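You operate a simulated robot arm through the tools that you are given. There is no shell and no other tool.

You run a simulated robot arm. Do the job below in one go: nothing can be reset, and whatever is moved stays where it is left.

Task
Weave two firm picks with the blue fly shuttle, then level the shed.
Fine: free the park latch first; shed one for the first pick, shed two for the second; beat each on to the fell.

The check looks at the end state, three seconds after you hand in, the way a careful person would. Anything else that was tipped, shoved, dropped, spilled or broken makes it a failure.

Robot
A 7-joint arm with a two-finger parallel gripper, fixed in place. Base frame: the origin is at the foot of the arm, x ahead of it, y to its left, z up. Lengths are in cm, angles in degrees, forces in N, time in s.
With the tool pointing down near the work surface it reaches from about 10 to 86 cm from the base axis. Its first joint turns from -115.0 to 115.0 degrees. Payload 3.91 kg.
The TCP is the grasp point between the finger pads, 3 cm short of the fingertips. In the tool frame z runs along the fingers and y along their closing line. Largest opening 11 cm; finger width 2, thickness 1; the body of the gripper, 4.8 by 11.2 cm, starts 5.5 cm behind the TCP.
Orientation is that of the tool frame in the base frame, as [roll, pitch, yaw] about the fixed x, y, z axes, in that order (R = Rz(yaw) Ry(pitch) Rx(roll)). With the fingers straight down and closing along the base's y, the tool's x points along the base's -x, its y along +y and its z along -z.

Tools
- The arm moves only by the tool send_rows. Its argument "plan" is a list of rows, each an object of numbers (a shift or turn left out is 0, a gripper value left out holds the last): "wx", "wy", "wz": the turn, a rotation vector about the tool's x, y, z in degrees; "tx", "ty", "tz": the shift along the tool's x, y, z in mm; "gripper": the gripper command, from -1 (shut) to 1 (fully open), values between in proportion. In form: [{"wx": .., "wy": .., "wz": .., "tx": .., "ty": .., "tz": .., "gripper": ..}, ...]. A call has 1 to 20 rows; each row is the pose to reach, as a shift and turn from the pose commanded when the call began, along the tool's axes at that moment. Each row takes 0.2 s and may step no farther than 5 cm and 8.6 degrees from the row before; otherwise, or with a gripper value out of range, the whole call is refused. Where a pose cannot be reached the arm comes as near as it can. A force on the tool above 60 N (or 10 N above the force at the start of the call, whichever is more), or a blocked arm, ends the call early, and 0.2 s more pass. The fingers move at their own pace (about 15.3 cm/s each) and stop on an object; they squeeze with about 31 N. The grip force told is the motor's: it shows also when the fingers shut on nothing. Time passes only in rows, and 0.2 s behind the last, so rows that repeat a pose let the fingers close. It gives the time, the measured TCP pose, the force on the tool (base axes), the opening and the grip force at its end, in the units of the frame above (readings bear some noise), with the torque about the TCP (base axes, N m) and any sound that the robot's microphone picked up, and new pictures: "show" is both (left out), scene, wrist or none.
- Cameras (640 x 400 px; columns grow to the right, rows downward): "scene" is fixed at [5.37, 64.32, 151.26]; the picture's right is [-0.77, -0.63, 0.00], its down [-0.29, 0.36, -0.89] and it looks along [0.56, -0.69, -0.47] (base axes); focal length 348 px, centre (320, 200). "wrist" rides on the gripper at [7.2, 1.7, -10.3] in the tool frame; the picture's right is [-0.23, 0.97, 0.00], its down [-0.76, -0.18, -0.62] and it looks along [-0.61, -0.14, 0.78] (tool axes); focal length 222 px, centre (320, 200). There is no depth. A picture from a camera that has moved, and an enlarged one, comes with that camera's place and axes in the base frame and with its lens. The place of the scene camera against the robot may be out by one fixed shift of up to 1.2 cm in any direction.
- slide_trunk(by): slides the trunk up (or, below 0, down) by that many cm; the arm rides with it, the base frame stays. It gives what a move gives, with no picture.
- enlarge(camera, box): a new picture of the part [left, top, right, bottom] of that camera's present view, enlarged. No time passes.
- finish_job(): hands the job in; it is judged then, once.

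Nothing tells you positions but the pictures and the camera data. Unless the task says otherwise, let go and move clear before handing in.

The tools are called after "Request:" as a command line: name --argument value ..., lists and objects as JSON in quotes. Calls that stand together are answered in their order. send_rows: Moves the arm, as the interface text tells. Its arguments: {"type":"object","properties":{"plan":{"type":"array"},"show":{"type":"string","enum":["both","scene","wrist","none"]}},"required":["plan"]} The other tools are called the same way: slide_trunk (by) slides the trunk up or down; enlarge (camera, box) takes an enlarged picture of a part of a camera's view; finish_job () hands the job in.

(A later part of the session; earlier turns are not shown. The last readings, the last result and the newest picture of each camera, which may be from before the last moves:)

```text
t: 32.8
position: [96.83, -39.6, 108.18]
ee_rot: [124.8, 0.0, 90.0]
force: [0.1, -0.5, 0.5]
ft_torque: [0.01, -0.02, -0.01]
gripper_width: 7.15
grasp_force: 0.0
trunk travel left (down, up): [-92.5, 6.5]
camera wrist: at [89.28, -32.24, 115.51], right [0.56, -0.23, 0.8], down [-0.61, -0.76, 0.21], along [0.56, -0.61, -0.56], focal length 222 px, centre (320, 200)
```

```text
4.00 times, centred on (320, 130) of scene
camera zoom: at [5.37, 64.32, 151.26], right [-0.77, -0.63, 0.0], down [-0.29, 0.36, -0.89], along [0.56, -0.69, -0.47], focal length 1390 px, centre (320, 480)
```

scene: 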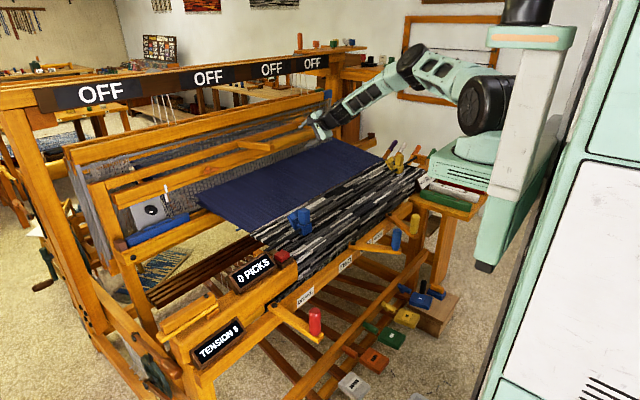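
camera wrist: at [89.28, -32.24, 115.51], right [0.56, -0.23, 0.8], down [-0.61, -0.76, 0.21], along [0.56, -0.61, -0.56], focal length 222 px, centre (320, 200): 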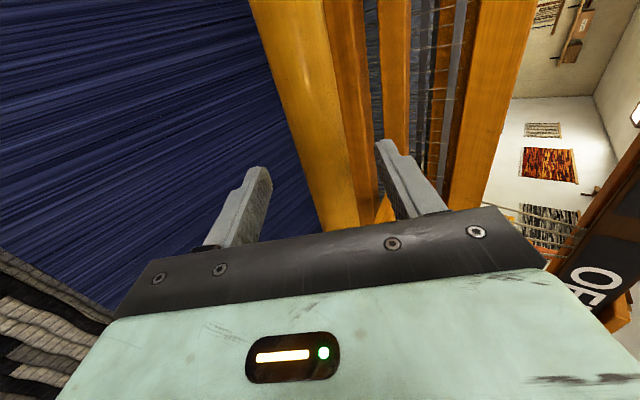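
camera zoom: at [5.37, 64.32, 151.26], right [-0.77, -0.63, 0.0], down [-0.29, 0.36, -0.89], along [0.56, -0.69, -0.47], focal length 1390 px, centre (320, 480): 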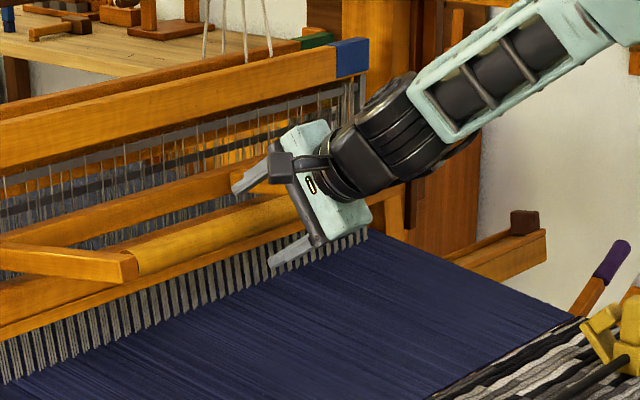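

The bar is about 2 cm further in. I'll advance 2.2 cm, then close on it.

Request:
send_rows --plan '[{"tz": 22, "ty": 3, "gripper": 0.3}, {"tz": 22, "ty": 3, "gripper": -1}, {"tz": 22, "ty": 3, "gripper": -1}, {"tz": 22, "ty": 3, "gripper": -1}]' --show "both"

Request:
enlarge --camera "wrist" --box '[200, 60, 480, 235]'

Request:
enlarge --camera "scene" --box '[240, 80, 400, 180]'

```text
t: 33.8
position: [98.8, -39.46, 107.33]
ee_rot: [124.9, 0.0, 90.1]
force: [2.8, 1.5, 5.8]
ft_torque: [0.51, -0.17, 0.44]
gripper_width: 2.98
grasp_force: 44.6
trunk travel left (down, up): [-92.5, 6.5]
camera wrist: at [91.28, -32.12, 114.58], right [0.56, -0.23, 0.8], down [-0.61, -0.76, 0.21], along [0.56, -0.61, -0.56], focal length 222 px, centre (320, 200)
```

scene: 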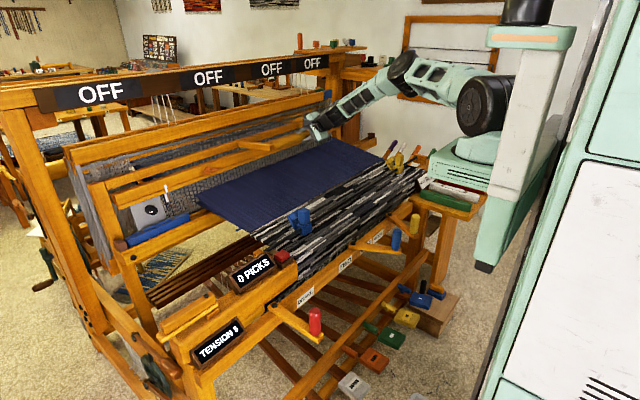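
wrist: 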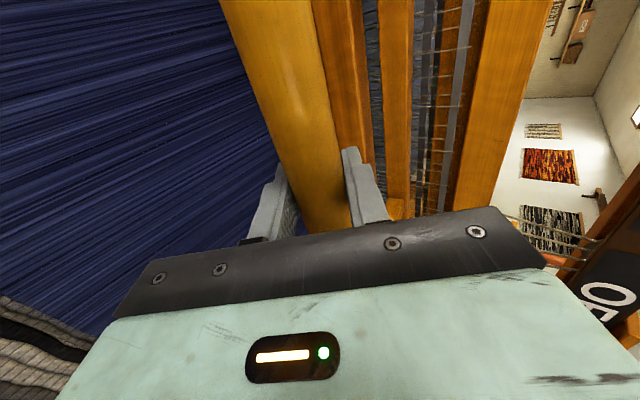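

```text
2.29 times, centred on (340, 148) of wrist
camera zoom: at [91.28, -32.12, 114.58], right [0.56, -0.23, 0.8], down [-0.61, -0.76, 0.21], along [0.56, -0.61, -0.56], focal length 508 px, centre (274, 320)
```

zoom: 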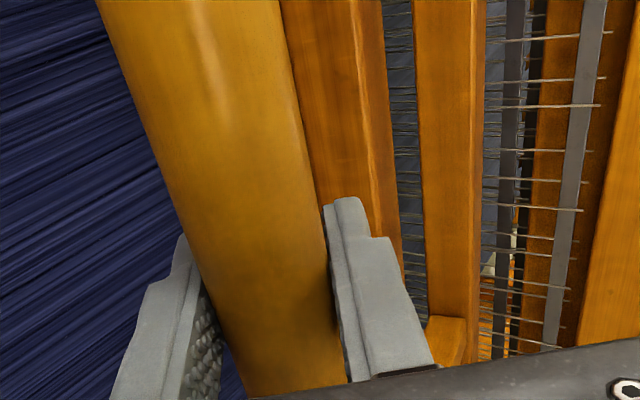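

```text
4.00 times, centred on (320, 130) of scene
camera zoom: at [5.37, 64.32, 151.26], right [-0.77, -0.63, 0.0], down [-0.29, 0.36, -0.89], along [0.56, -0.69, -0.47], focal length 1390 px, centre (320, 480)
```

zoom: 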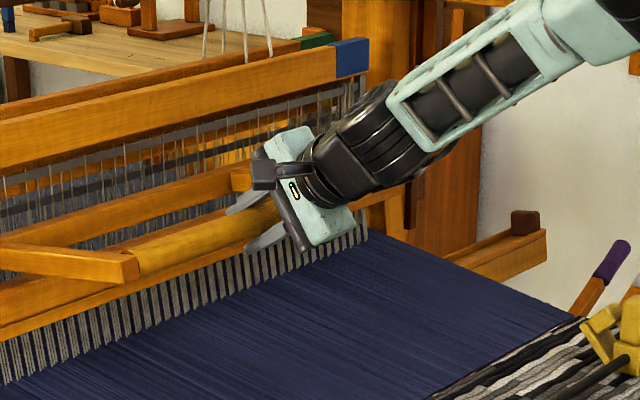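

The bar is gripped (2.98 cm) at about (98.8, −39.5, 107.3). I'll pull the beater towards me along its arc in stages, checking the forces.

Request:
send_rows --plan '[{"ty": -21.3, "tz": -31.5, "gripper": -1}, {"ty": -45.2, "tz": -63.6, "gripper": -1}, {"ty": -70.4, "tz": -94.7, "gripper": -1}]' --show "scene"

```text
t: 34.6
position: [86.94, -39.6, 106.23]
ee_rot: [125.3, -0.2, 90.2]
force: [9.8, -0.6, -32.0]
ft_torque: [0.47, 0.17, 0.76]
gripper_width: 2.96
grasp_force: 45.0
trunk travel left (down, up): [-92.5, 6.5]
```

scene: 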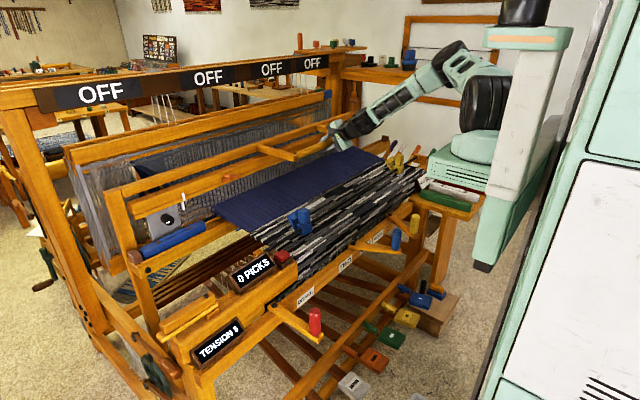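

The beater follows; the downward 32 N says its arc drops faster than I assumed. I'll correct the arc and pull on to about x 75.

Request:
send_rows --plan '[{"ty": -27, "tz": -17.7, "gripper": -1}, {"ty": -49.2, "tz": -38.8, "gripper": -1}, {"ty": -72.1, "tz": -59.4, "gripper": -1}, {"ty": -95.9, "tz": -79.3, "gripper": -1}]' --show "scene"

```text
t: 35.6
position: [75.08, -39.43, 103.58]
ee_rot: [124.9, 0.0, 90.3]
force: [1.3, 11.6, -1.3]
ft_torque: [0.52, 0.57, 0.26]
gripper_width: 2.97
grasp_force: 45.2
trunk travel left (down, up): [-92.5, 6.5]
```

scene: 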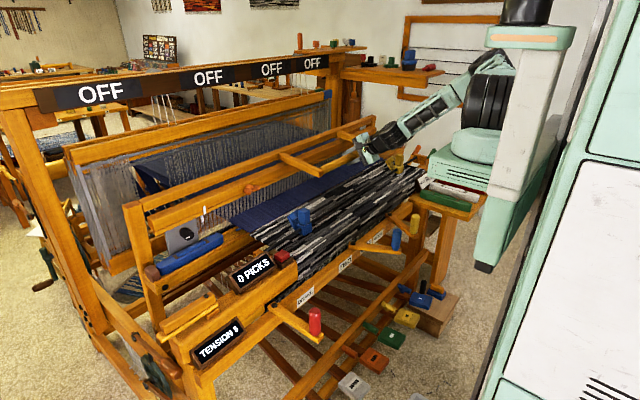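

Forces are now small, so the arc is right. Before the beat I'll rotate the hand about the bar so a finger sits squarely behind it (tilt from 55° to about 25°), giving a firm pull without slipping.

Request:
send_rows --plan '[{"wx": 6, "gripper": -1}, {"wx": 12, "gripper": -1}, {"wx": 18, "gripper": -1}, {"wx": 24, "gripper": -1}, {"wx": 30, "gripper": -1}]' --show "both"

Request:
enlarge --camera "scene" --box '[220, 110, 420, 235]'

```text
t: 36.8
position: [75.05, -39.62, 103.58]
ee_rot: [154.9, 0.1, 90.0]
force: [1.7, 5.2, -2.7]
ft_torque: [-0.59, -0.55, -0.22]
gripper_width: 2.97
grasp_force: 44.8
trunk travel left (down, up): [-92.5, 6.5]
camera wrist: at [72.24, -32.32, 113.53], right [0.88, -0.23, 0.41], down [-0.42, -0.76, 0.49], along [0.2, -0.61, -0.77], focal length 222 px, centre (320, 200)
```

scene: 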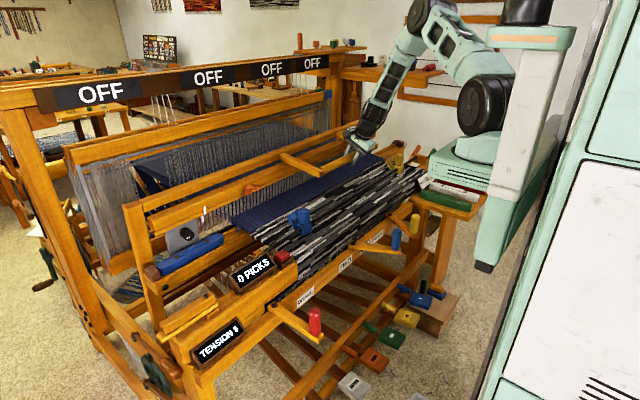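
wrist: 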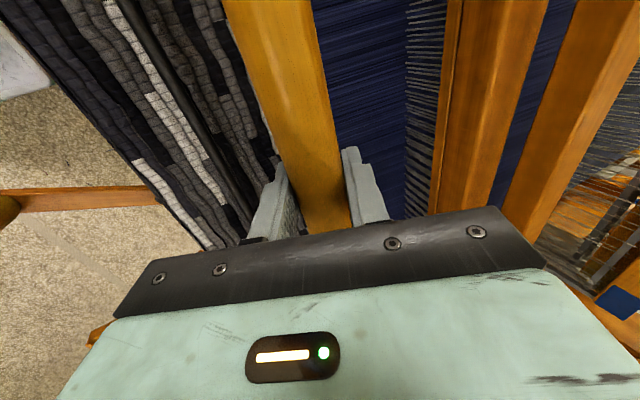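

```text
3.20 times, centred on (320, 172) of scene
camera zoom: at [5.37, 64.32, 151.26], right [-0.77, -0.63, 0.0], down [-0.29, 0.36, -0.89], along [0.56, -0.69, -0.47], focal length 1112 px, centre (320, 288)
```

zoom: 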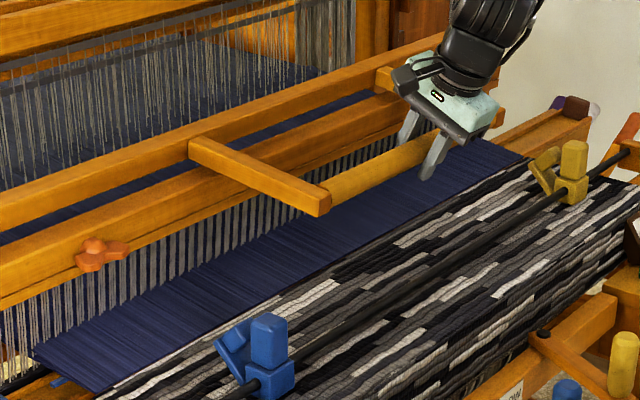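

The hand now pulls squarely. Next is the firm beat: a brisk pull along the arc from x 75 on to the fell (expected around x 60–62).

Request:
send_rows --plan '[{"ty": -41.7, "tz": -6.4, "gripper": -1}, {"ty": -84.1, "tz": -10.2, "gripper": -1}, {"ty": -127.4, "tz": -12.0, "gripper": -1}, {"ty": -160.5, "tz": -12.2, "gripper": -1}, {"ty": -182.9, "tz": -11.5, "gripper": -1}]' --show "both"

Request:
enlarge --camera "scene" --box '[180, 130, 420, 290]'

```text
t: 37.8
position: [62.89, -39.67, 99.22]
ee_rot: [153.1, 1.2, 90.6]
force: [47.4, 5.5, 1.4]
ft_torque: [-0.51, -0.19, -1.14]
gripper_width: 2.99
grasp_force: 44.8
trunk travel left (down, up): [-92.5, 6.5]
stopped in row 4: the force on the tool passed its limit at 73 N (the readings are from after the stop); the commanded pose is now the measured one
camera wrist: at [59.77, -32.18, 108.97], right [0.87, -0.21, 0.45], down [-0.43, -0.76, 0.49], along [0.23, -0.62, -0.75], focal length 222 px, centre (320, 200)
```

scene: 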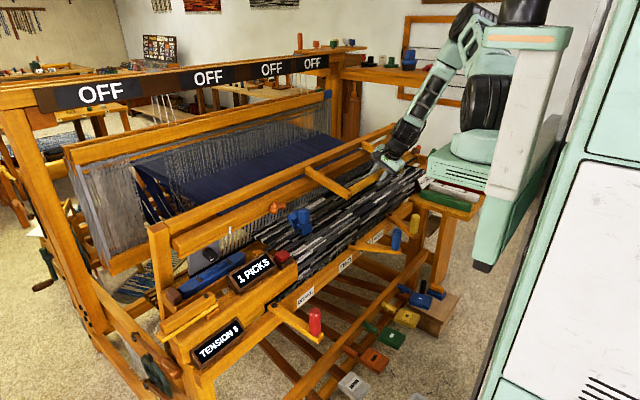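
wrist: 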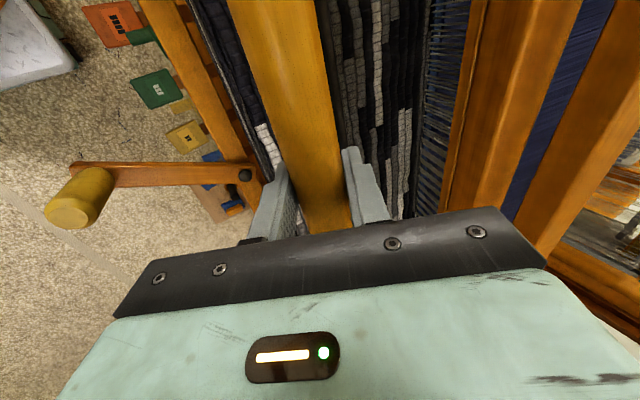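

```text
2.50 times, centred on (300, 210) of scene
camera zoom: at [5.37, 64.32, 151.26], right [-0.77, -0.63, 0.0], down [-0.29, 0.36, -0.89], along [0.56, -0.69, -0.47], focal length 869 px, centre (370, 175)
```

zoom: 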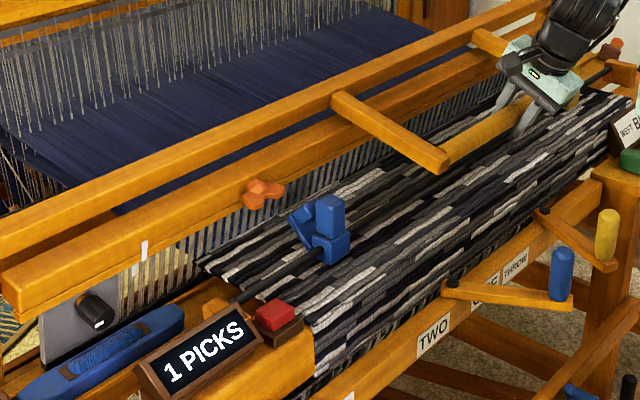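

The counter now reads "1 PICKS"; the reed met the fell at handle x≈62.9 with a 73 N peak. I'll open, back out upward, and let the beater swing back to its rest by itself.

Request:
send_rows --plan '[{"gripper": 0.6}, {"tz": -30, "gripper": 0.6}, {"tz": -75, "gripper": 0.6}, {"tz": -120, "gripper": 0.6}, {"tz": -150, "gripper": 0.6}]' --show "both"

```text
t: 39.0
position: [55.52, -39.58, 112.38]
ee_rot: [153.6, 0.8, 90.3]
force: [0.6, 0.6, 0.9]
ft_torque: [0.03, 0.0, -0.02]
gripper_width: 8.76
grasp_force: 0.1
trunk travel left (down, up): [-92.5, 6.5]
camera wrist: at [52.45, -32.11, 122.27], right [0.87, -0.22, 0.44], down [-0.43, -0.76, 0.49], along [0.22, -0.62, -0.76], focal length 222 px, centre (320, 200)
```

scene: 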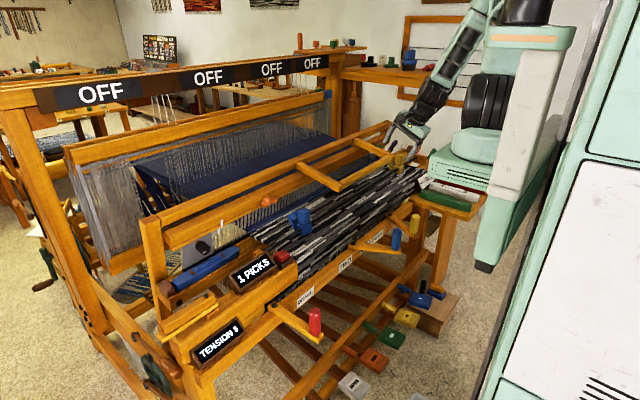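
wrist: 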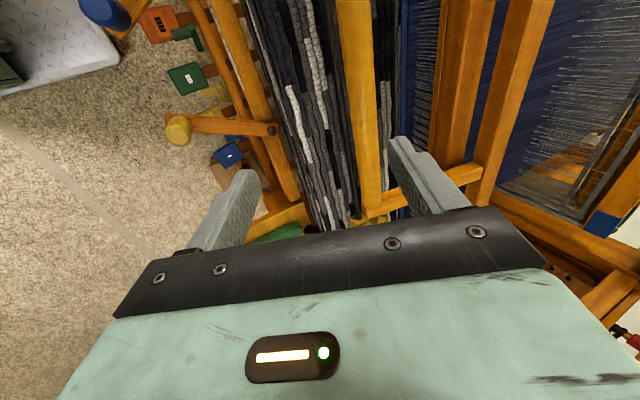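

The beater is swinging back. Next: shed two. I'll set the hand vertical with fingers shut, and come down on the −y side of the blue handle (now at about (46.6, −26.6)).

Request:
send_rows --plan '[{"tx": 18, "ty": -22, "tz": 5, "wx": 5.3, "gripper": -1}, {"tx": 36, "ty": -45, "tz": 10, "wx": 10.6, "gripper": -1}, {"tx": 54, "ty": -68, "tz": 16, "wx": 15.9, "gripper": -1}, {"tx": 72, "ty": -90, "tz": 21, "wx": 21.2, "gripper": -1}, {"tx": 86, "ty": -112.7, "tz": 26.7, "wx": 26.4, "gripper": -1}]' --show "both"

```text
t: 40.2
position: [46.61, -31.1, 105.05]
ee_rot: [-180.0, 0.8, 90.3]
force: [-0.6, 0.0, 0.2]
ft_torque: [-0.01, -0.01, -0.02]
gripper_width: 0.0
grasp_force: 31.0
trunk travel left (down, up): [-92.5, 6.5]
camera wrist: at [48.22, -23.7, 115.13], right [0.98, -0.22, 0.0], down [-0.17, -0.75, 0.63], along [-0.14, -0.62, -0.77], focal length 222 px, centre (320, 200)
```

scene: 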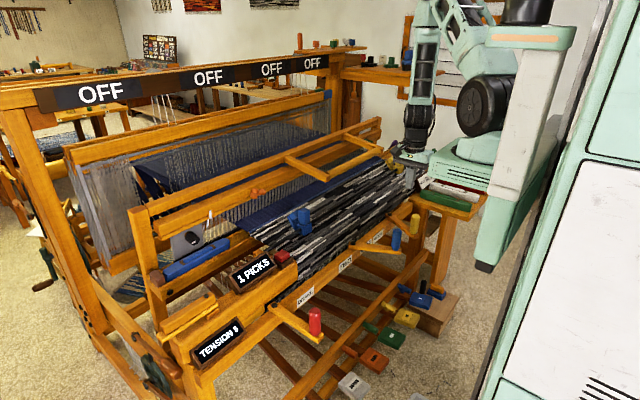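
wrist: 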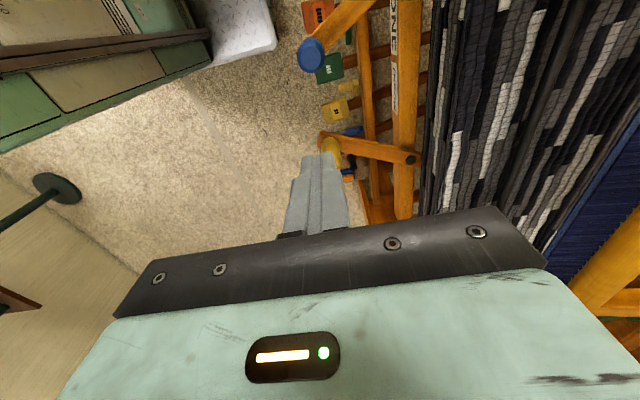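

Blue handle confirmed at about (46.8, −26.4), and my shut fingers are clear on its −y side. I'll descend, then push it across to the TWO stop.

Request:
send_rows --plan '[{"tz": 48, "gripper": -1}, {"tz": 96, "gripper": -1}, {"tz": 144, "gripper": -1}, {"tz": 185, "gripper": -1}]' --show "wrist"

```text
t: 41.2
position: [46.43, -31.46, 86.22]
ee_rot: [179.9, 0.8, 90.3]
force: [-0.5, 0.4, 0.4]
ft_torque: [-0.01, -0.04, -0.01]
gripper_width: 0.02
grasp_force: 31.3
trunk travel left (down, up): [-92.5, 6.5]
camera wrist: at [48.22, -23.88, 96.44], right [0.98, -0.22, 0.0], down [-0.17, -0.75, 0.63], along [-0.14, -0.62, -0.77], focal length 222 px, centre (320, 200)
```

wrist: 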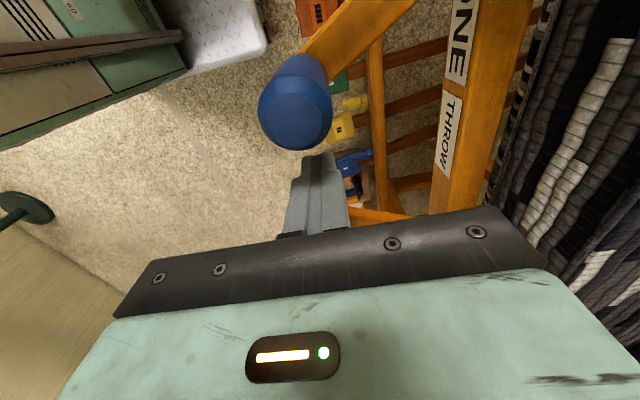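

Request:
send_rows --plan '[{"tx": 12, "ty": 0, "gripper": -1}, {"tx": 24, "ty": 1, "gripper": -1}, {"tx": 46, "ty": -9, "gripper": -1}, {"tx": 70, "ty": -16, "gripper": -1}, {"tx": 95, "ty": -18, "gripper": -1}, {"tx": 120, "ty": -16, "gripper": -1}, {"tx": 142, "ty": -9, "gripper": -1}, {"tx": 158, "ty": -2, "gripper": -1}, {"tx": 167, "ty": 2, "gripper": -1}, {"tx": 173, "ty": 5, "gripper": -1}]' --show "both"

Request:
enlarge --camera "scene" --box '[60, 90, 380, 290]'

```text
t: 43.2
position: [46.34, -15.77, 86.01]
ee_rot: [-179.7, 2.1, 89.5]
force: [-5.6, -16.8, 4.4]
ft_torque: [0.44, -0.19, -0.03]
gripper_width: 0.0
grasp_force: 31.0
trunk travel left (down, up): [-92.5, 6.5]
stopped in row 10: the force on the tool passed its limit at 68 N (the readings are from after the stop); the commanded pose is now the measured one
camera wrist: at [48.17, -8.11, 96.04], right [0.97, -0.24, 0.0], down [-0.18, -0.74, 0.65], along [-0.15, -0.63, -0.76], focal length 222 px, centre (320, 200)
```

scene: 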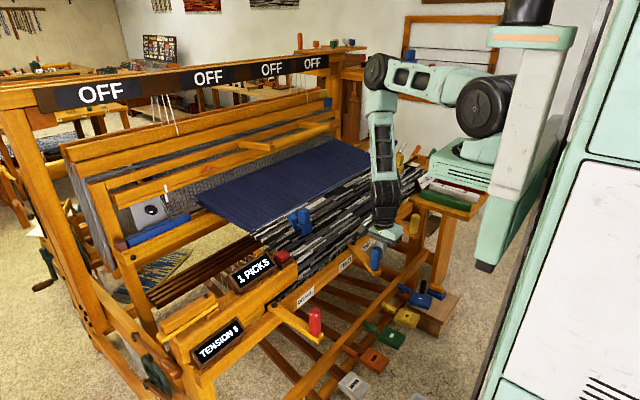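
wrist: 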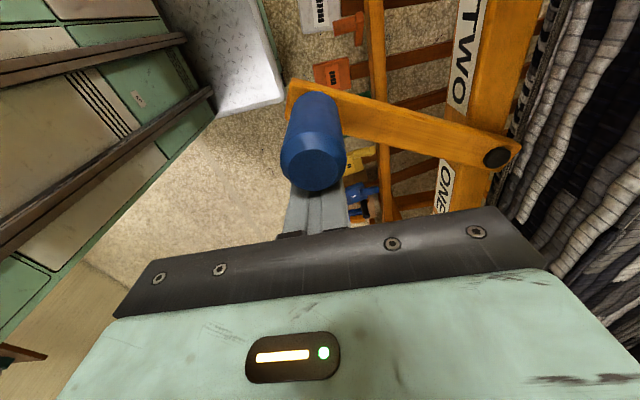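

```text
2.00 times, centred on (220, 190) of scene
camera zoom: at [5.37, 64.32, 151.26], right [-0.77, -0.63, 0.0], down [-0.29, 0.36, -0.89], along [0.56, -0.69, -0.47], focal length 695 px, centre (520, 220)
```

zoom: 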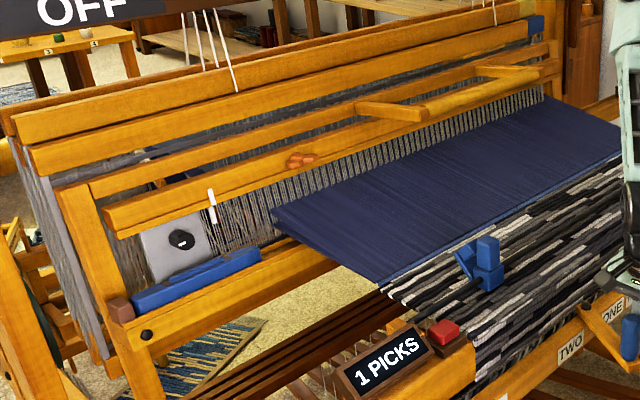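

Lever is at TWO (about 30°), the shed has changed over, and the beater is back with the shuttle in the left box. Now I'll move to the +y side of the yellow handle (about (46.1, −40.3)) to push it back to its start side and watch whether that itself throws the shuttle.

Request:
send_rows --plan '[{"tx": -20, "ty": 0, "wy": 1, "gripper": -1}, {"tx": -60, "ty": 0, "wy": 2.1, "wz": -0.5, "gripper": -1}, {"tx": -105, "ty": 0, "wy": 2.1, "wz": -0.5, "gripper": -1}, {"tx": -150, "ty": 0, "wy": 2.1, "wz": -0.5, "gripper": -1}, {"tx": -195, "ty": 0, "wy": 2.1, "wz": -0.5, "gripper": -1}]' --show "both"

```text
t: 44.4
position: [46.35, -34.89, 86.82]
ee_rot: [-179.7, -0.3, 90.2]
force: [-0.2, 1.0, 0.6]
ft_torque: [0.0, 0.0, -0.01]
gripper_width: 0.0
grasp_force: 30.8
trunk travel left (down, up): [-92.5, 6.5]
camera wrist: at [48.08, -27.61, 97.09], right [0.97, -0.22, -0.01], down [-0.17, -0.77, 0.62], along [-0.14, -0.6, -0.78], focal length 222 px, centre (320, 200)
```

scene: 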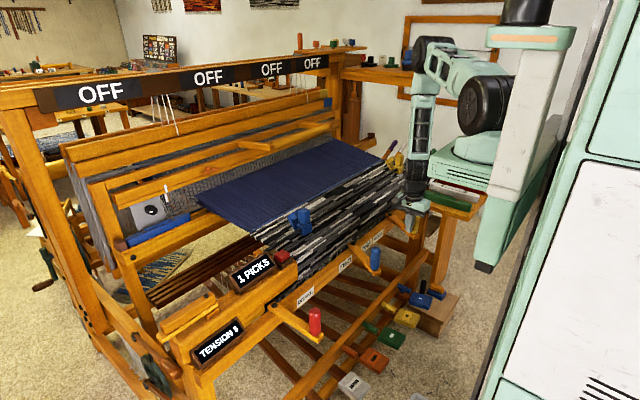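
wrist: 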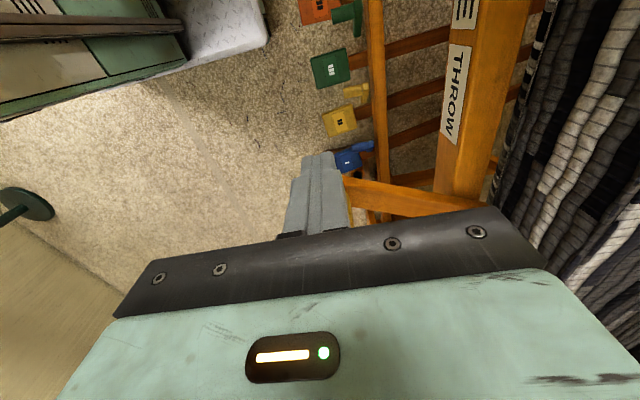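

The yellow lever stays on the THROW side. I'll push it briskly back to −y with the shut fingers and watch the shuttle.

Request:
send_rows --plan '[{"tx": -20, "ty": -1, "gripper": -1}, {"tx": -55, "ty": -11, "gripper": -1}, {"tx": -90, "ty": -15, "gripper": -1}, {"tx": -122, "ty": -11, "gripper": -1}, {"tx": -146, "ty": -3, "gripper": -1}]' --show "both"

Request:
enlarge --camera "scene" --box '[90, 100, 410, 300]'

```text
t: 45.6
position: [46.13, -49.54, 86.69]
ee_rot: [-179.7, -0.3, 90.2]
force: [0.5, 1.7, 0.5]
ft_torque: [-0.03, -0.04, -0.02]
gripper_width: 0.02
grasp_force: 30.9
trunk travel left (down, up): [-92.5, 6.5]
camera wrist: at [47.89, -42.23, 96.94], right [0.97, -0.22, -0.01], down [-0.17, -0.77, 0.62], along [-0.14, -0.6, -0.78], focal length 222 px, centre (320, 200)
```

scene: 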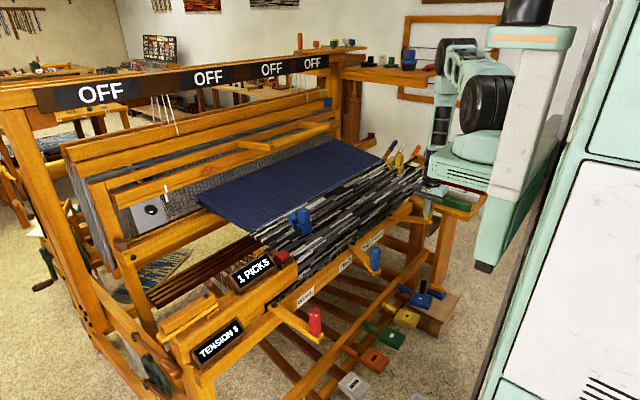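
wrist: 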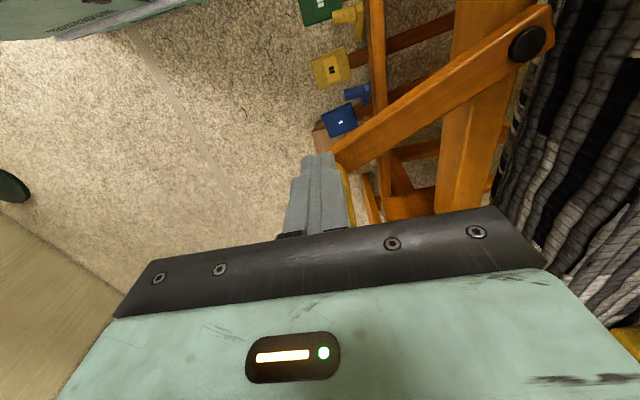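

```text
2.00 times, centred on (250, 200) of scene
camera zoom: at [5.37, 64.32, 151.26], right [-0.77, -0.63, 0.0], down [-0.29, 0.36, -0.89], along [0.56, -0.69, -0.47], focal length 695 px, centre (460, 200)
```

zoom: 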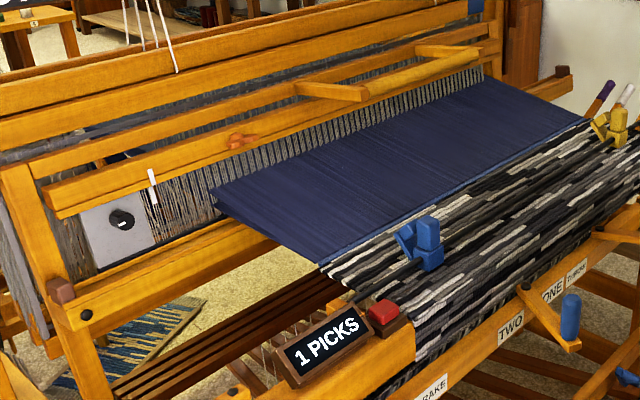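

The shuttle has left the left box – pushing the lever back is the return throw. I'll back off the handle, rise a little and confirm it lands in the right box.

Request:
send_rows --plan '[{"tx": 15, "gripper": -1}, {"tx": 30, "gripper": -1}, {"tx": 30, "tz": -40, "gripper": -1}, {"tx": 30, "tz": -80, "gripper": -1}, {"tx": 30, "tz": -125, "gripper": 0.3}]' --show "both"

Request:
enlarge --camera "scene" --box '[300, 100, 440, 188]'

Request:
enlarge --camera "scene" --box '[90, 100, 410, 300]'

```text
t: 46.8
position: [46.21, -46.71, 99.09]
ee_rot: [-179.7, -0.4, 90.2]
force: [-0.2, 0.3, 0.6]
ft_torque: [0.02, 0.0, 0.06]
gripper_width: 7.17
grasp_force: 0.1
trunk travel left (down, up): [-92.5, 6.5]
camera wrist: at [47.89, -39.39, 109.34], right [0.97, -0.23, -0.01], down [-0.17, -0.77, 0.62], along [-0.14, -0.6, -0.78], focal length 222 px, centre (320, 200)
```

scene: 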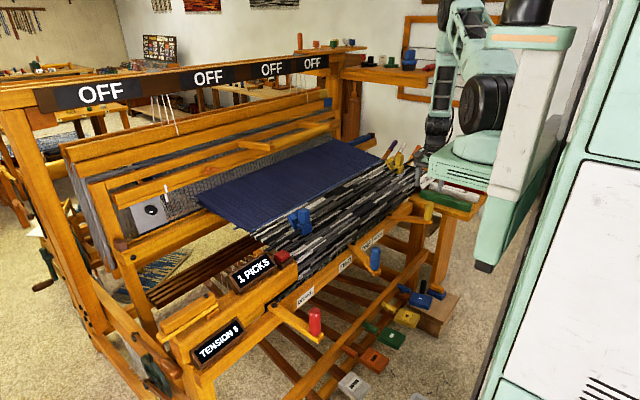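
wrist: 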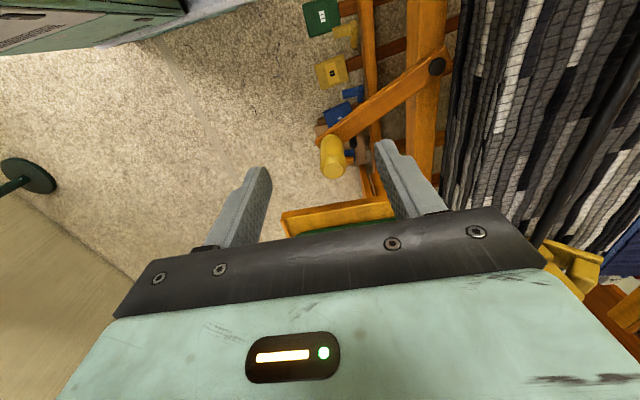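

```text
4.55 times, centred on (370, 144) of scene
camera zoom: at [5.37, 64.32, 151.26], right [-0.77, -0.63, 0.0], down [-0.29, 0.36, -0.89], along [0.56, -0.69, -0.47], focal length 1580 px, centre (93, 454)
```

zoom: 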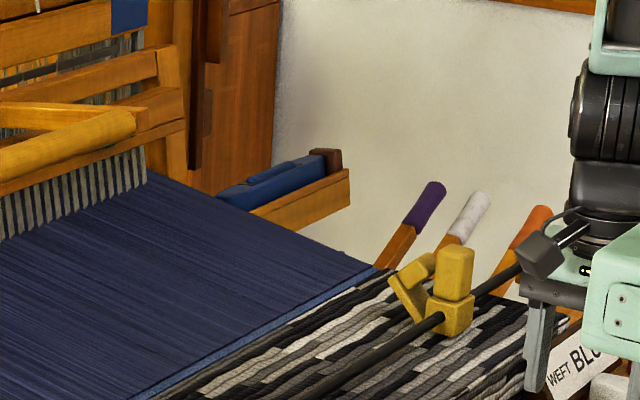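

```text
2.00 times, centred on (250, 200) of scene
camera zoom: at [5.37, 64.32, 151.26], right [-0.77, -0.63, 0.0], down [-0.29, 0.36, -0.89], along [0.56, -0.69, -0.47], focal length 695 px, centre (460, 200)
```

zoom: 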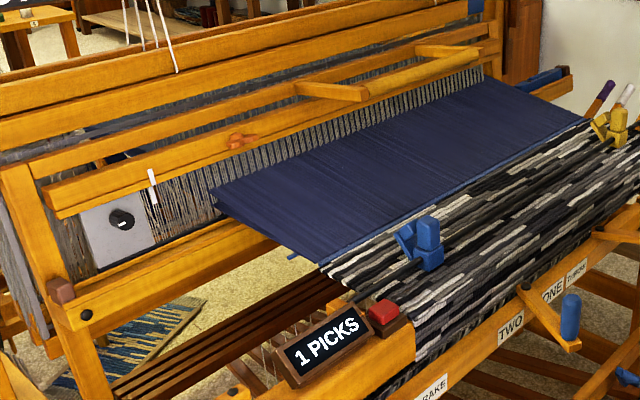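

Second weft is laid and the shuttle is home in the right box. Now I go back for the beater handle the same way as before: rise, tilt, and approach.

Request:
send_rows --plan '[{"tz": -40, "tx": 18, "gripper": 0.3}, {"tz": -80, "tx": 36, "gripper": 0.3}, {"tz": -120, "tx": 54, "gripper": 0.3}, {"tz": -160, "tx": 71, "gripper": 0.3}, {"tz": -160, "tx": 71, "ty": 40, "wx": -7, "gripper": 0.3}, {"tz": -160, "tx": 71, "ty": 80, "wx": -14, "gripper": 0.3}, {"tz": -160, "tx": 71, "ty": 120, "wx": -21, "gripper": 0.3}, {"tz": -160, "tx": 71, "ty": 160, "wx": -28, "gripper": 0.3}, {"tz": -160, "tx": 71, "ty": 200, "wx": -35, "gripper": 0.3}, {"tz": -160, "tx": 71, "ty": 235, "wx": -42, "gripper": 0.3}, {"tz": -160, "tx": 71, "ty": 265, "wx": -49, "gripper": 0.3}, {"tz": -162, "tx": 71, "ty": 295, "wx": -55, "gripper": 0.3}, {"tz": -167, "tx": 71, "ty": 340, "wx": -55, "gripper": 0.3}, {"tz": -174, "tx": 71, "ty": 387, "wx": -55, "gripper": 0.3}]' --show "both"

Request:
enlarge --camera "wrist" --box '[200, 60, 480, 235]'

```text
t: 49.8
position: [84.87, -39.66, 116.45]
ee_rot: [125.3, -0.3, 90.1]
force: [-0.7, 0.2, 1.2]
ft_torque: [0.02, 0.02, 0.01]
gripper_width: 7.14
grasp_force: 0.1
trunk travel left (down, up): [-92.5, 6.5]
camera wrist: at [77.43, -32.38, 123.7], right [0.56, -0.23, 0.79], down [-0.61, -0.76, 0.21], along [0.56, -0.6, -0.57], focal length 222 px, centre (320, 200)
```

scene: 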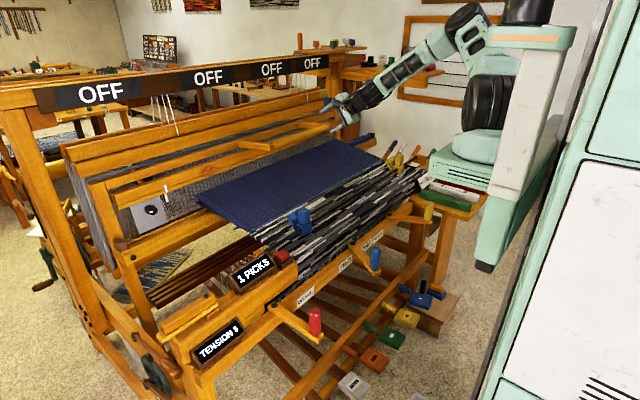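
wrist: 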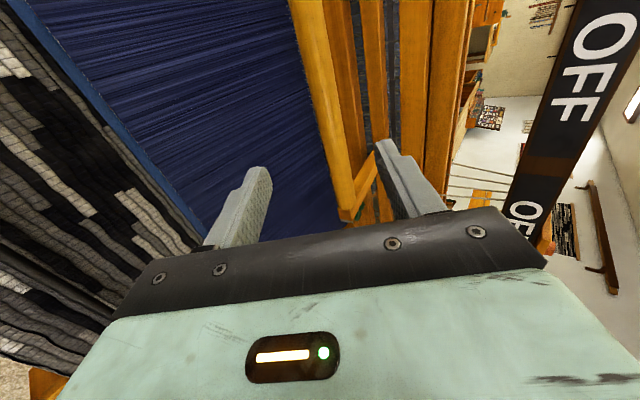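

```text
2.29 times, centred on (340, 148) of wrist
camera zoom: at [77.43, -32.38, 123.7], right [0.56, -0.23, 0.79], down [-0.61, -0.76, 0.21], along [0.56, -0.6, -0.57], focal length 508 px, centre (274, 320)
```

zoom: 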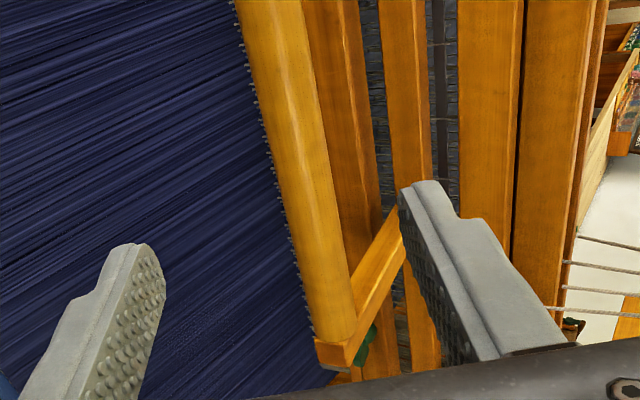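

Same geometry as before. I'll advance along the fingers to the bar and grip.

Request:
send_rows --plan '[{"tz": 40, "gripper": 0.3}, {"tz": 80, "gripper": 0.3}, {"tz": 120, "gripper": 0.3}, {"tz": 150, "ty": 2, "gripper": 0.3}, {"tz": 168, "ty": 3, "gripper": 0.3}, {"tz": 168, "ty": 3, "gripper": -1}, {"tz": 168, "ty": 3, "gripper": -1}, {"tz": 168, "ty": 3, "gripper": -1}]' --show "both"

```text
t: 51.6
position: [98.79, -39.3, 107.08]
ee_rot: [125.1, -0.2, 90.1]
force: [2.8, 1.2, 16.4]
ft_torque: [0.17, -0.3, 0.45]
gripper_width: 2.96
grasp_force: 44.5
trunk travel left (down, up): [-92.5, 6.5]
camera wrist: at [91.38, -32.11, 114.45], right [0.56, -0.23, 0.8], down [-0.61, -0.76, 0.21], along [0.56, -0.6, -0.57], focal length 222 px, centre (320, 200)
```

scene: 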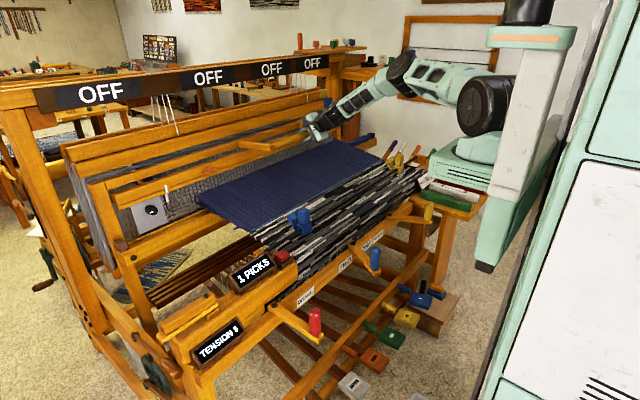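
wrist: 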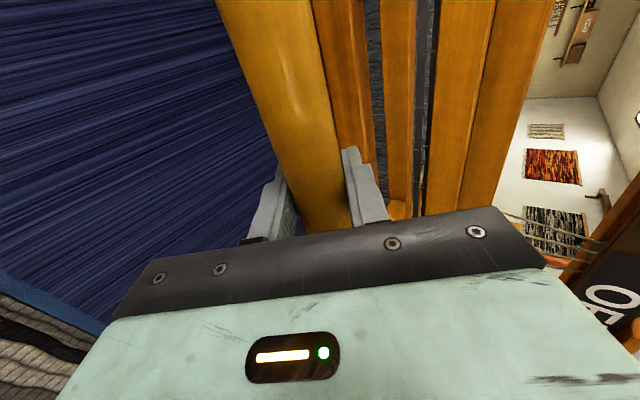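

Gripped at the same place. I'll pull along the known arc to x 75 while turning the hand to the steeper angle.

Request:
send_rows --plan '[{"ty": -20.7, "tz": -31.9, "wx": 0, "gripper": -1}, {"ty": -46.3, "tz": -62.8, "wx": 5, "gripper": -1}, {"ty": -73.4, "tz": -92.6, "wx": 11, "gripper": -1}, {"ty": -102, "tz": -121.4, "wx": 17, "gripper": -1}, {"ty": -132, "tz": -149.2, "wx": 23, "gripper": -1}, {"ty": -163.6, "tz": -175.9, "wx": 30, "gripper": -1}]' --show "scene"

```text
t: 53.0
position: [74.73, -39.56, 103.55]
ee_rot: [155.5, -0.2, 90.1]
force: [1.8, 1.4, -0.6]
ft_torque: [-0.39, 0.66, 0.0]
gripper_width: 2.99
grasp_force: 45.5
trunk travel left (down, up): [-92.5, 6.5]
```

scene: 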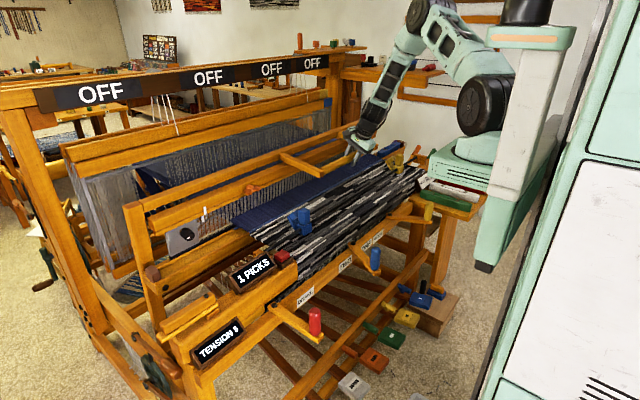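

Now the second firm beat, same stroke as the first.

Request:
send_rows --plan '[{"ty": -41.7, "tz": -6.4, "gripper": -1}, {"ty": -84.1, "tz": -10.2, "gripper": -1}, {"ty": -127.4, "tz": -12.0, "gripper": -1}, {"ty": -160.5, "tz": -12.2, "gripper": -1}, {"ty": -182.9, "tz": -11.5, "gripper": -1}]' --show "both"

Request:
enlarge --camera "scene" --box '[180, 130, 420, 290]'

```text
t: 53.9
position: [64.18, -39.61, 100.03]
ee_rot: [153.5, 0.6, 90.7]
force: [52.4, 4.0, -11.2]
ft_torque: [-0.46, -0.01, -1.2]
gripper_width: 2.96
grasp_force: 44.6
trunk travel left (down, up): [-92.5, 6.5]
stopped in row 4: the force on the tool passed its limit at 74 N (the readings are from after the stop); the commanded pose is now the measured one
camera wrist: at [61.17, -32.05, 109.86], right [0.87, -0.21, 0.44], down [-0.43, -0.76, 0.49], along [0.23, -0.61, -0.76], focal length 222 px, centre (320, 200)
```

scene: 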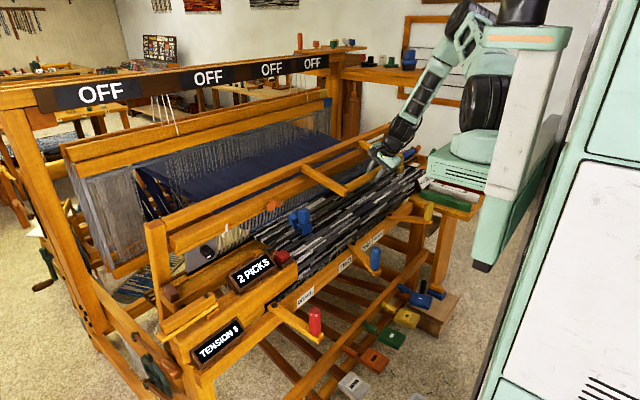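
wrist: 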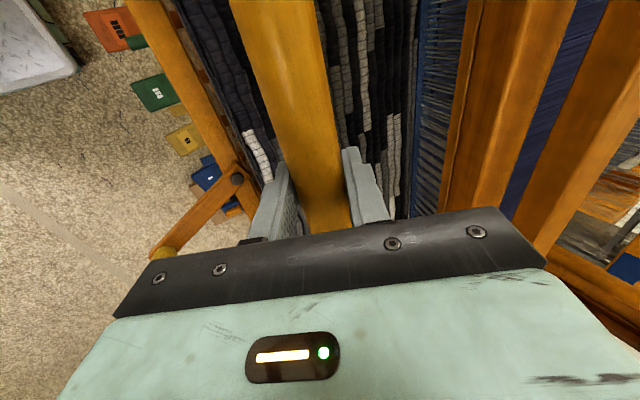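

```text
2.50 times, centred on (300, 210) of scene
camera zoom: at [5.37, 64.32, 151.26], right [-0.77, -0.63, 0.0], down [-0.29, 0.36, -0.89], along [0.56, -0.69, -0.47], focal length 869 px, centre (370, 175)
```

zoom: 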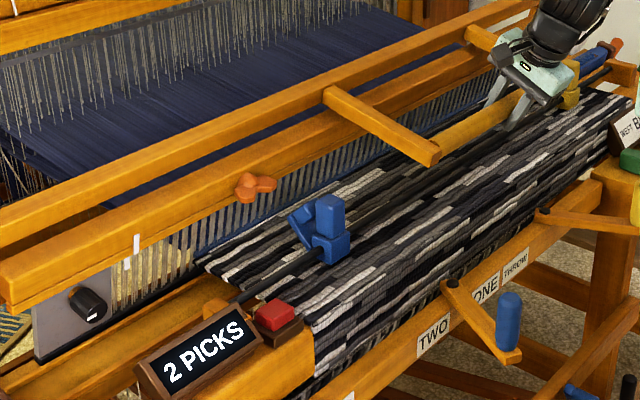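

The counter reads "2 PICKS" and the second weft is on the fell. I'll release the handle, back out, and let the beater return.

Request:
send_rows --plan '[{"gripper": 0.6}, {"tz": -30, "gripper": 0.6}, {"tz": -75, "gripper": 0.6}, {"tz": -120, "gripper": 0.6}, {"tz": -150, "gripper": 0.6}]' --show "both"

Request:
enlarge --camera "wrist" --box '[220, 0, 480, 200]'

```text
t: 55.1
position: [56.94, -39.45, 113.32]
ee_rot: [154.0, 0.3, 90.6]
force: [0.3, -0.3, -1.2]
ft_torque: [0.03, -0.02, -0.01]
gripper_width: 8.79
grasp_force: 0.0
trunk travel left (down, up): [-92.5, 6.5]
camera wrist: at [53.89, -32.09, 123.21], right [0.88, -0.22, 0.43], down [-0.43, -0.76, 0.49], along [0.22, -0.61, -0.76], focal length 222 px, centre (320, 200)
```

scene: 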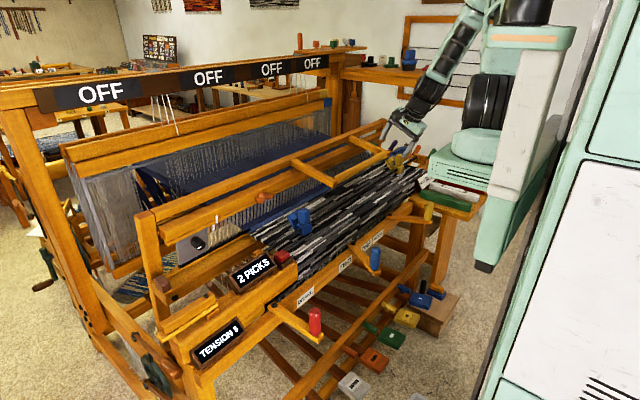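
wrist: 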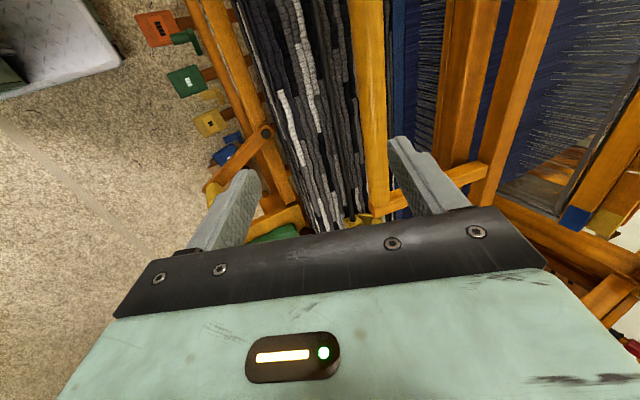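

```text
2.00 times, centred on (350, 100) of wrist
camera zoom: at [53.89, -32.09, 123.21], right [0.88, -0.22, 0.43], down [-0.43, -0.76, 0.49], along [0.22, -0.61, -0.76], focal length 444 px, centre (260, 400)
```

zoom: 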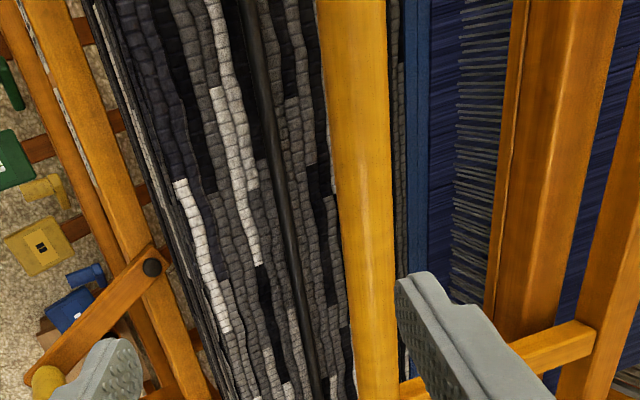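

Both blue picks lie packed on the fell. Now to level the shed: I'll move over the blue lever (at TWO, handle about (46.7, −12.4)), set the hand vertical, and turn it to match the lever.

Request:
send_rows --plan '[{"tx": 39, "ty": -17, "tz": 2, "wx": 3.7, "gripper": 0.3}, {"tx": 77, "ty": -34, "tz": 3, "wx": 7.4, "gripper": 0.3}, {"tx": 116, "ty": -51, "tz": 5, "wx": 11.1, "gripper": 0.3}, {"tx": 155, "ty": -68, "tz": 7, "wx": 14.8, "gripper": 0.3}, {"tx": 193, "ty": -85, "tz": 8, "wx": 18.5, "gripper": 0.3}, {"tx": 232, "ty": -102, "tz": 10, "wx": 22.2, "gripper": 0.3}, {"tx": 270, "ty": -119, "tz": 12, "wx": 26, "gripper": 0.3}]' --show "none"

Request:
send_rows --plan '[{"wz": -8, "gripper": 0.3}, {"wz": -16, "gripper": 0.3}, {"wz": -24, "gripper": 0.3}, {"wz": -32, "gripper": 0.3}, {"wz": -40, "gripper": 0.3}, {"wz": -48, "gripper": 0.3}, {"wz": -56, "gripper": 0.3}, {"wz": -59.4, "gripper": 0.3}]' --show "both"

```text
t: 56.7
position: [48.91, -12.74, 106.25]
ee_rot: [-179.9, 0.5, 90.4]
force: [-0.9, -0.7, -0.4]
ft_torque: [0.04, -0.03, 0.05]
gripper_width: 7.15
grasp_force: 0.1
out of reach, approached as far as the arm can: row 5, 6, 7
trunk travel left (down, up): [-92.5, 6.5]
```

```text
t: 58.5
position: [49.1, -12.72, 106.11]
ee_rot: [-179.7, 0.3, 150.0]
force: [-0.1, 0.0, -0.1]
ft_torque: [0.02, 0.02, 0.01]
gripper_width: 7.18
grasp_force: 0.0
trunk travel left (down, up): [-92.5, 6.5]
camera wrist: at [43.6, -7.41, 116.39], right [0.68, 0.73, 0.0], down [0.57, -0.53, 0.63], along [0.45, -0.43, -0.78], focal length 222 px, centre (320, 200)
```

scene: 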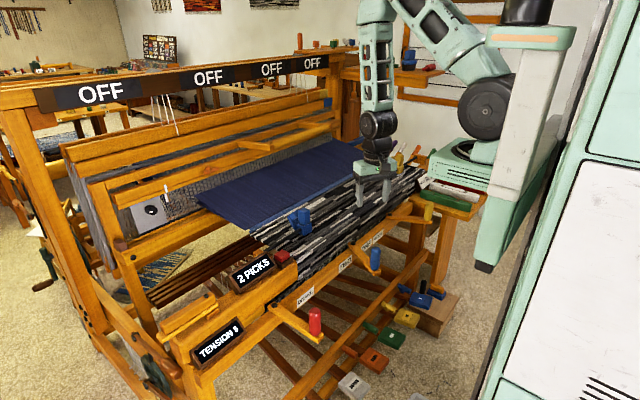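
wrist: 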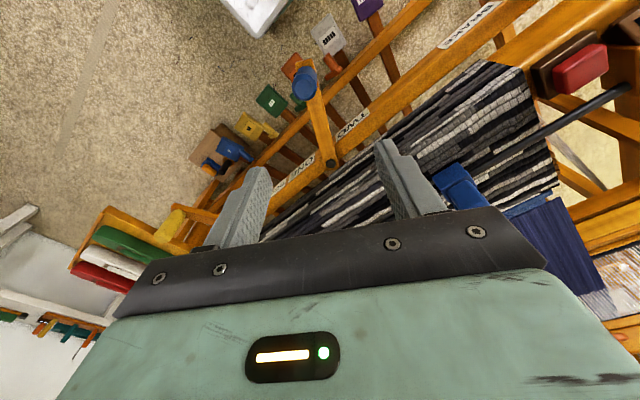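

I'm above the lever with matching yaw. Let me enlarge to centre on the handle before descending.

Request:
enlarge --camera "wrist" --box '[240, 40, 400, 190]'

```text
2.67 times, centred on (320, 115) of wrist
camera zoom: at [43.6, -7.41, 116.39], right [0.68, 0.73, 0.0], down [0.57, -0.53, 0.63], along [0.45, -0.43, -0.78], focal length 592 px, centre (320, 427)
```

zoom: 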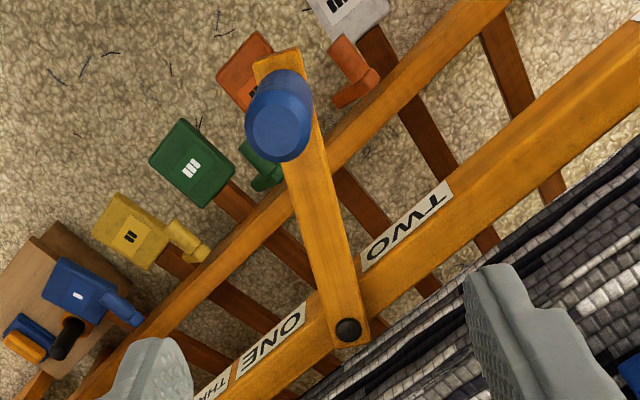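

Handle centre is about (46.5, −12.7). I'll descend most of the way while shifting over it, then check.

Request:
send_rows --plan '[{"tz": 45, "gripper": 0.3}, {"tx": 8, "ty": -4, "tz": 80, "gripper": 0.3}, {"tx": 16, "ty": -8, "tz": 110, "gripper": 0.3}, {"tx": 23, "ty": -12, "tz": 135, "gripper": 0.3}]' --show "wrist"

Request:
enlarge --camera "wrist" --box '[200, 60, 440, 220]'

```text
t: 59.5
position: [46.28, -12.62, 92.57]
ee_rot: [-179.7, 0.2, 149.9]
force: [-0.6, -0.5, 0.9]
ft_torque: [-0.03, -0.01, -0.02]
gripper_width: 7.15
grasp_force: 0.0
trunk travel left (down, up): [-92.5, 6.5]
camera wrist: at [40.93, -7.39, 102.79], right [0.69, 0.73, 0.0], down [0.57, -0.53, 0.63], along [0.45, -0.43, -0.78], focal length 222 px, centre (320, 200)
```

wrist: 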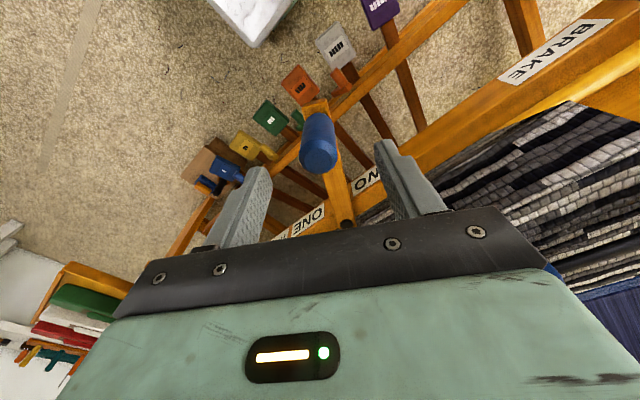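

```text
2.50 times, centred on (320, 140) of wrist
camera zoom: at [40.93, -7.39, 102.79], right [0.69, 0.73, 0.0], down [0.57, -0.53, 0.63], along [0.45, -0.43, -0.78], focal length 555 px, centre (320, 350)
```

zoom: 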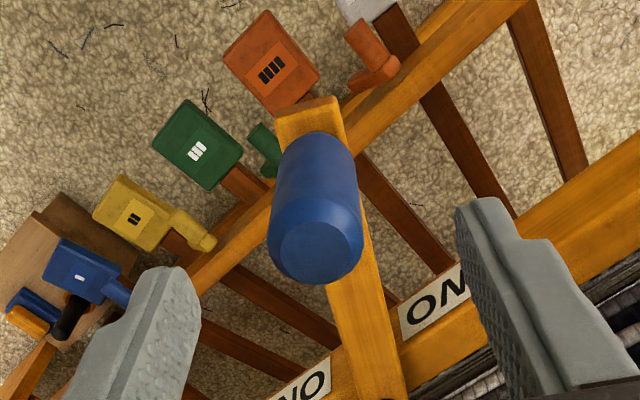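

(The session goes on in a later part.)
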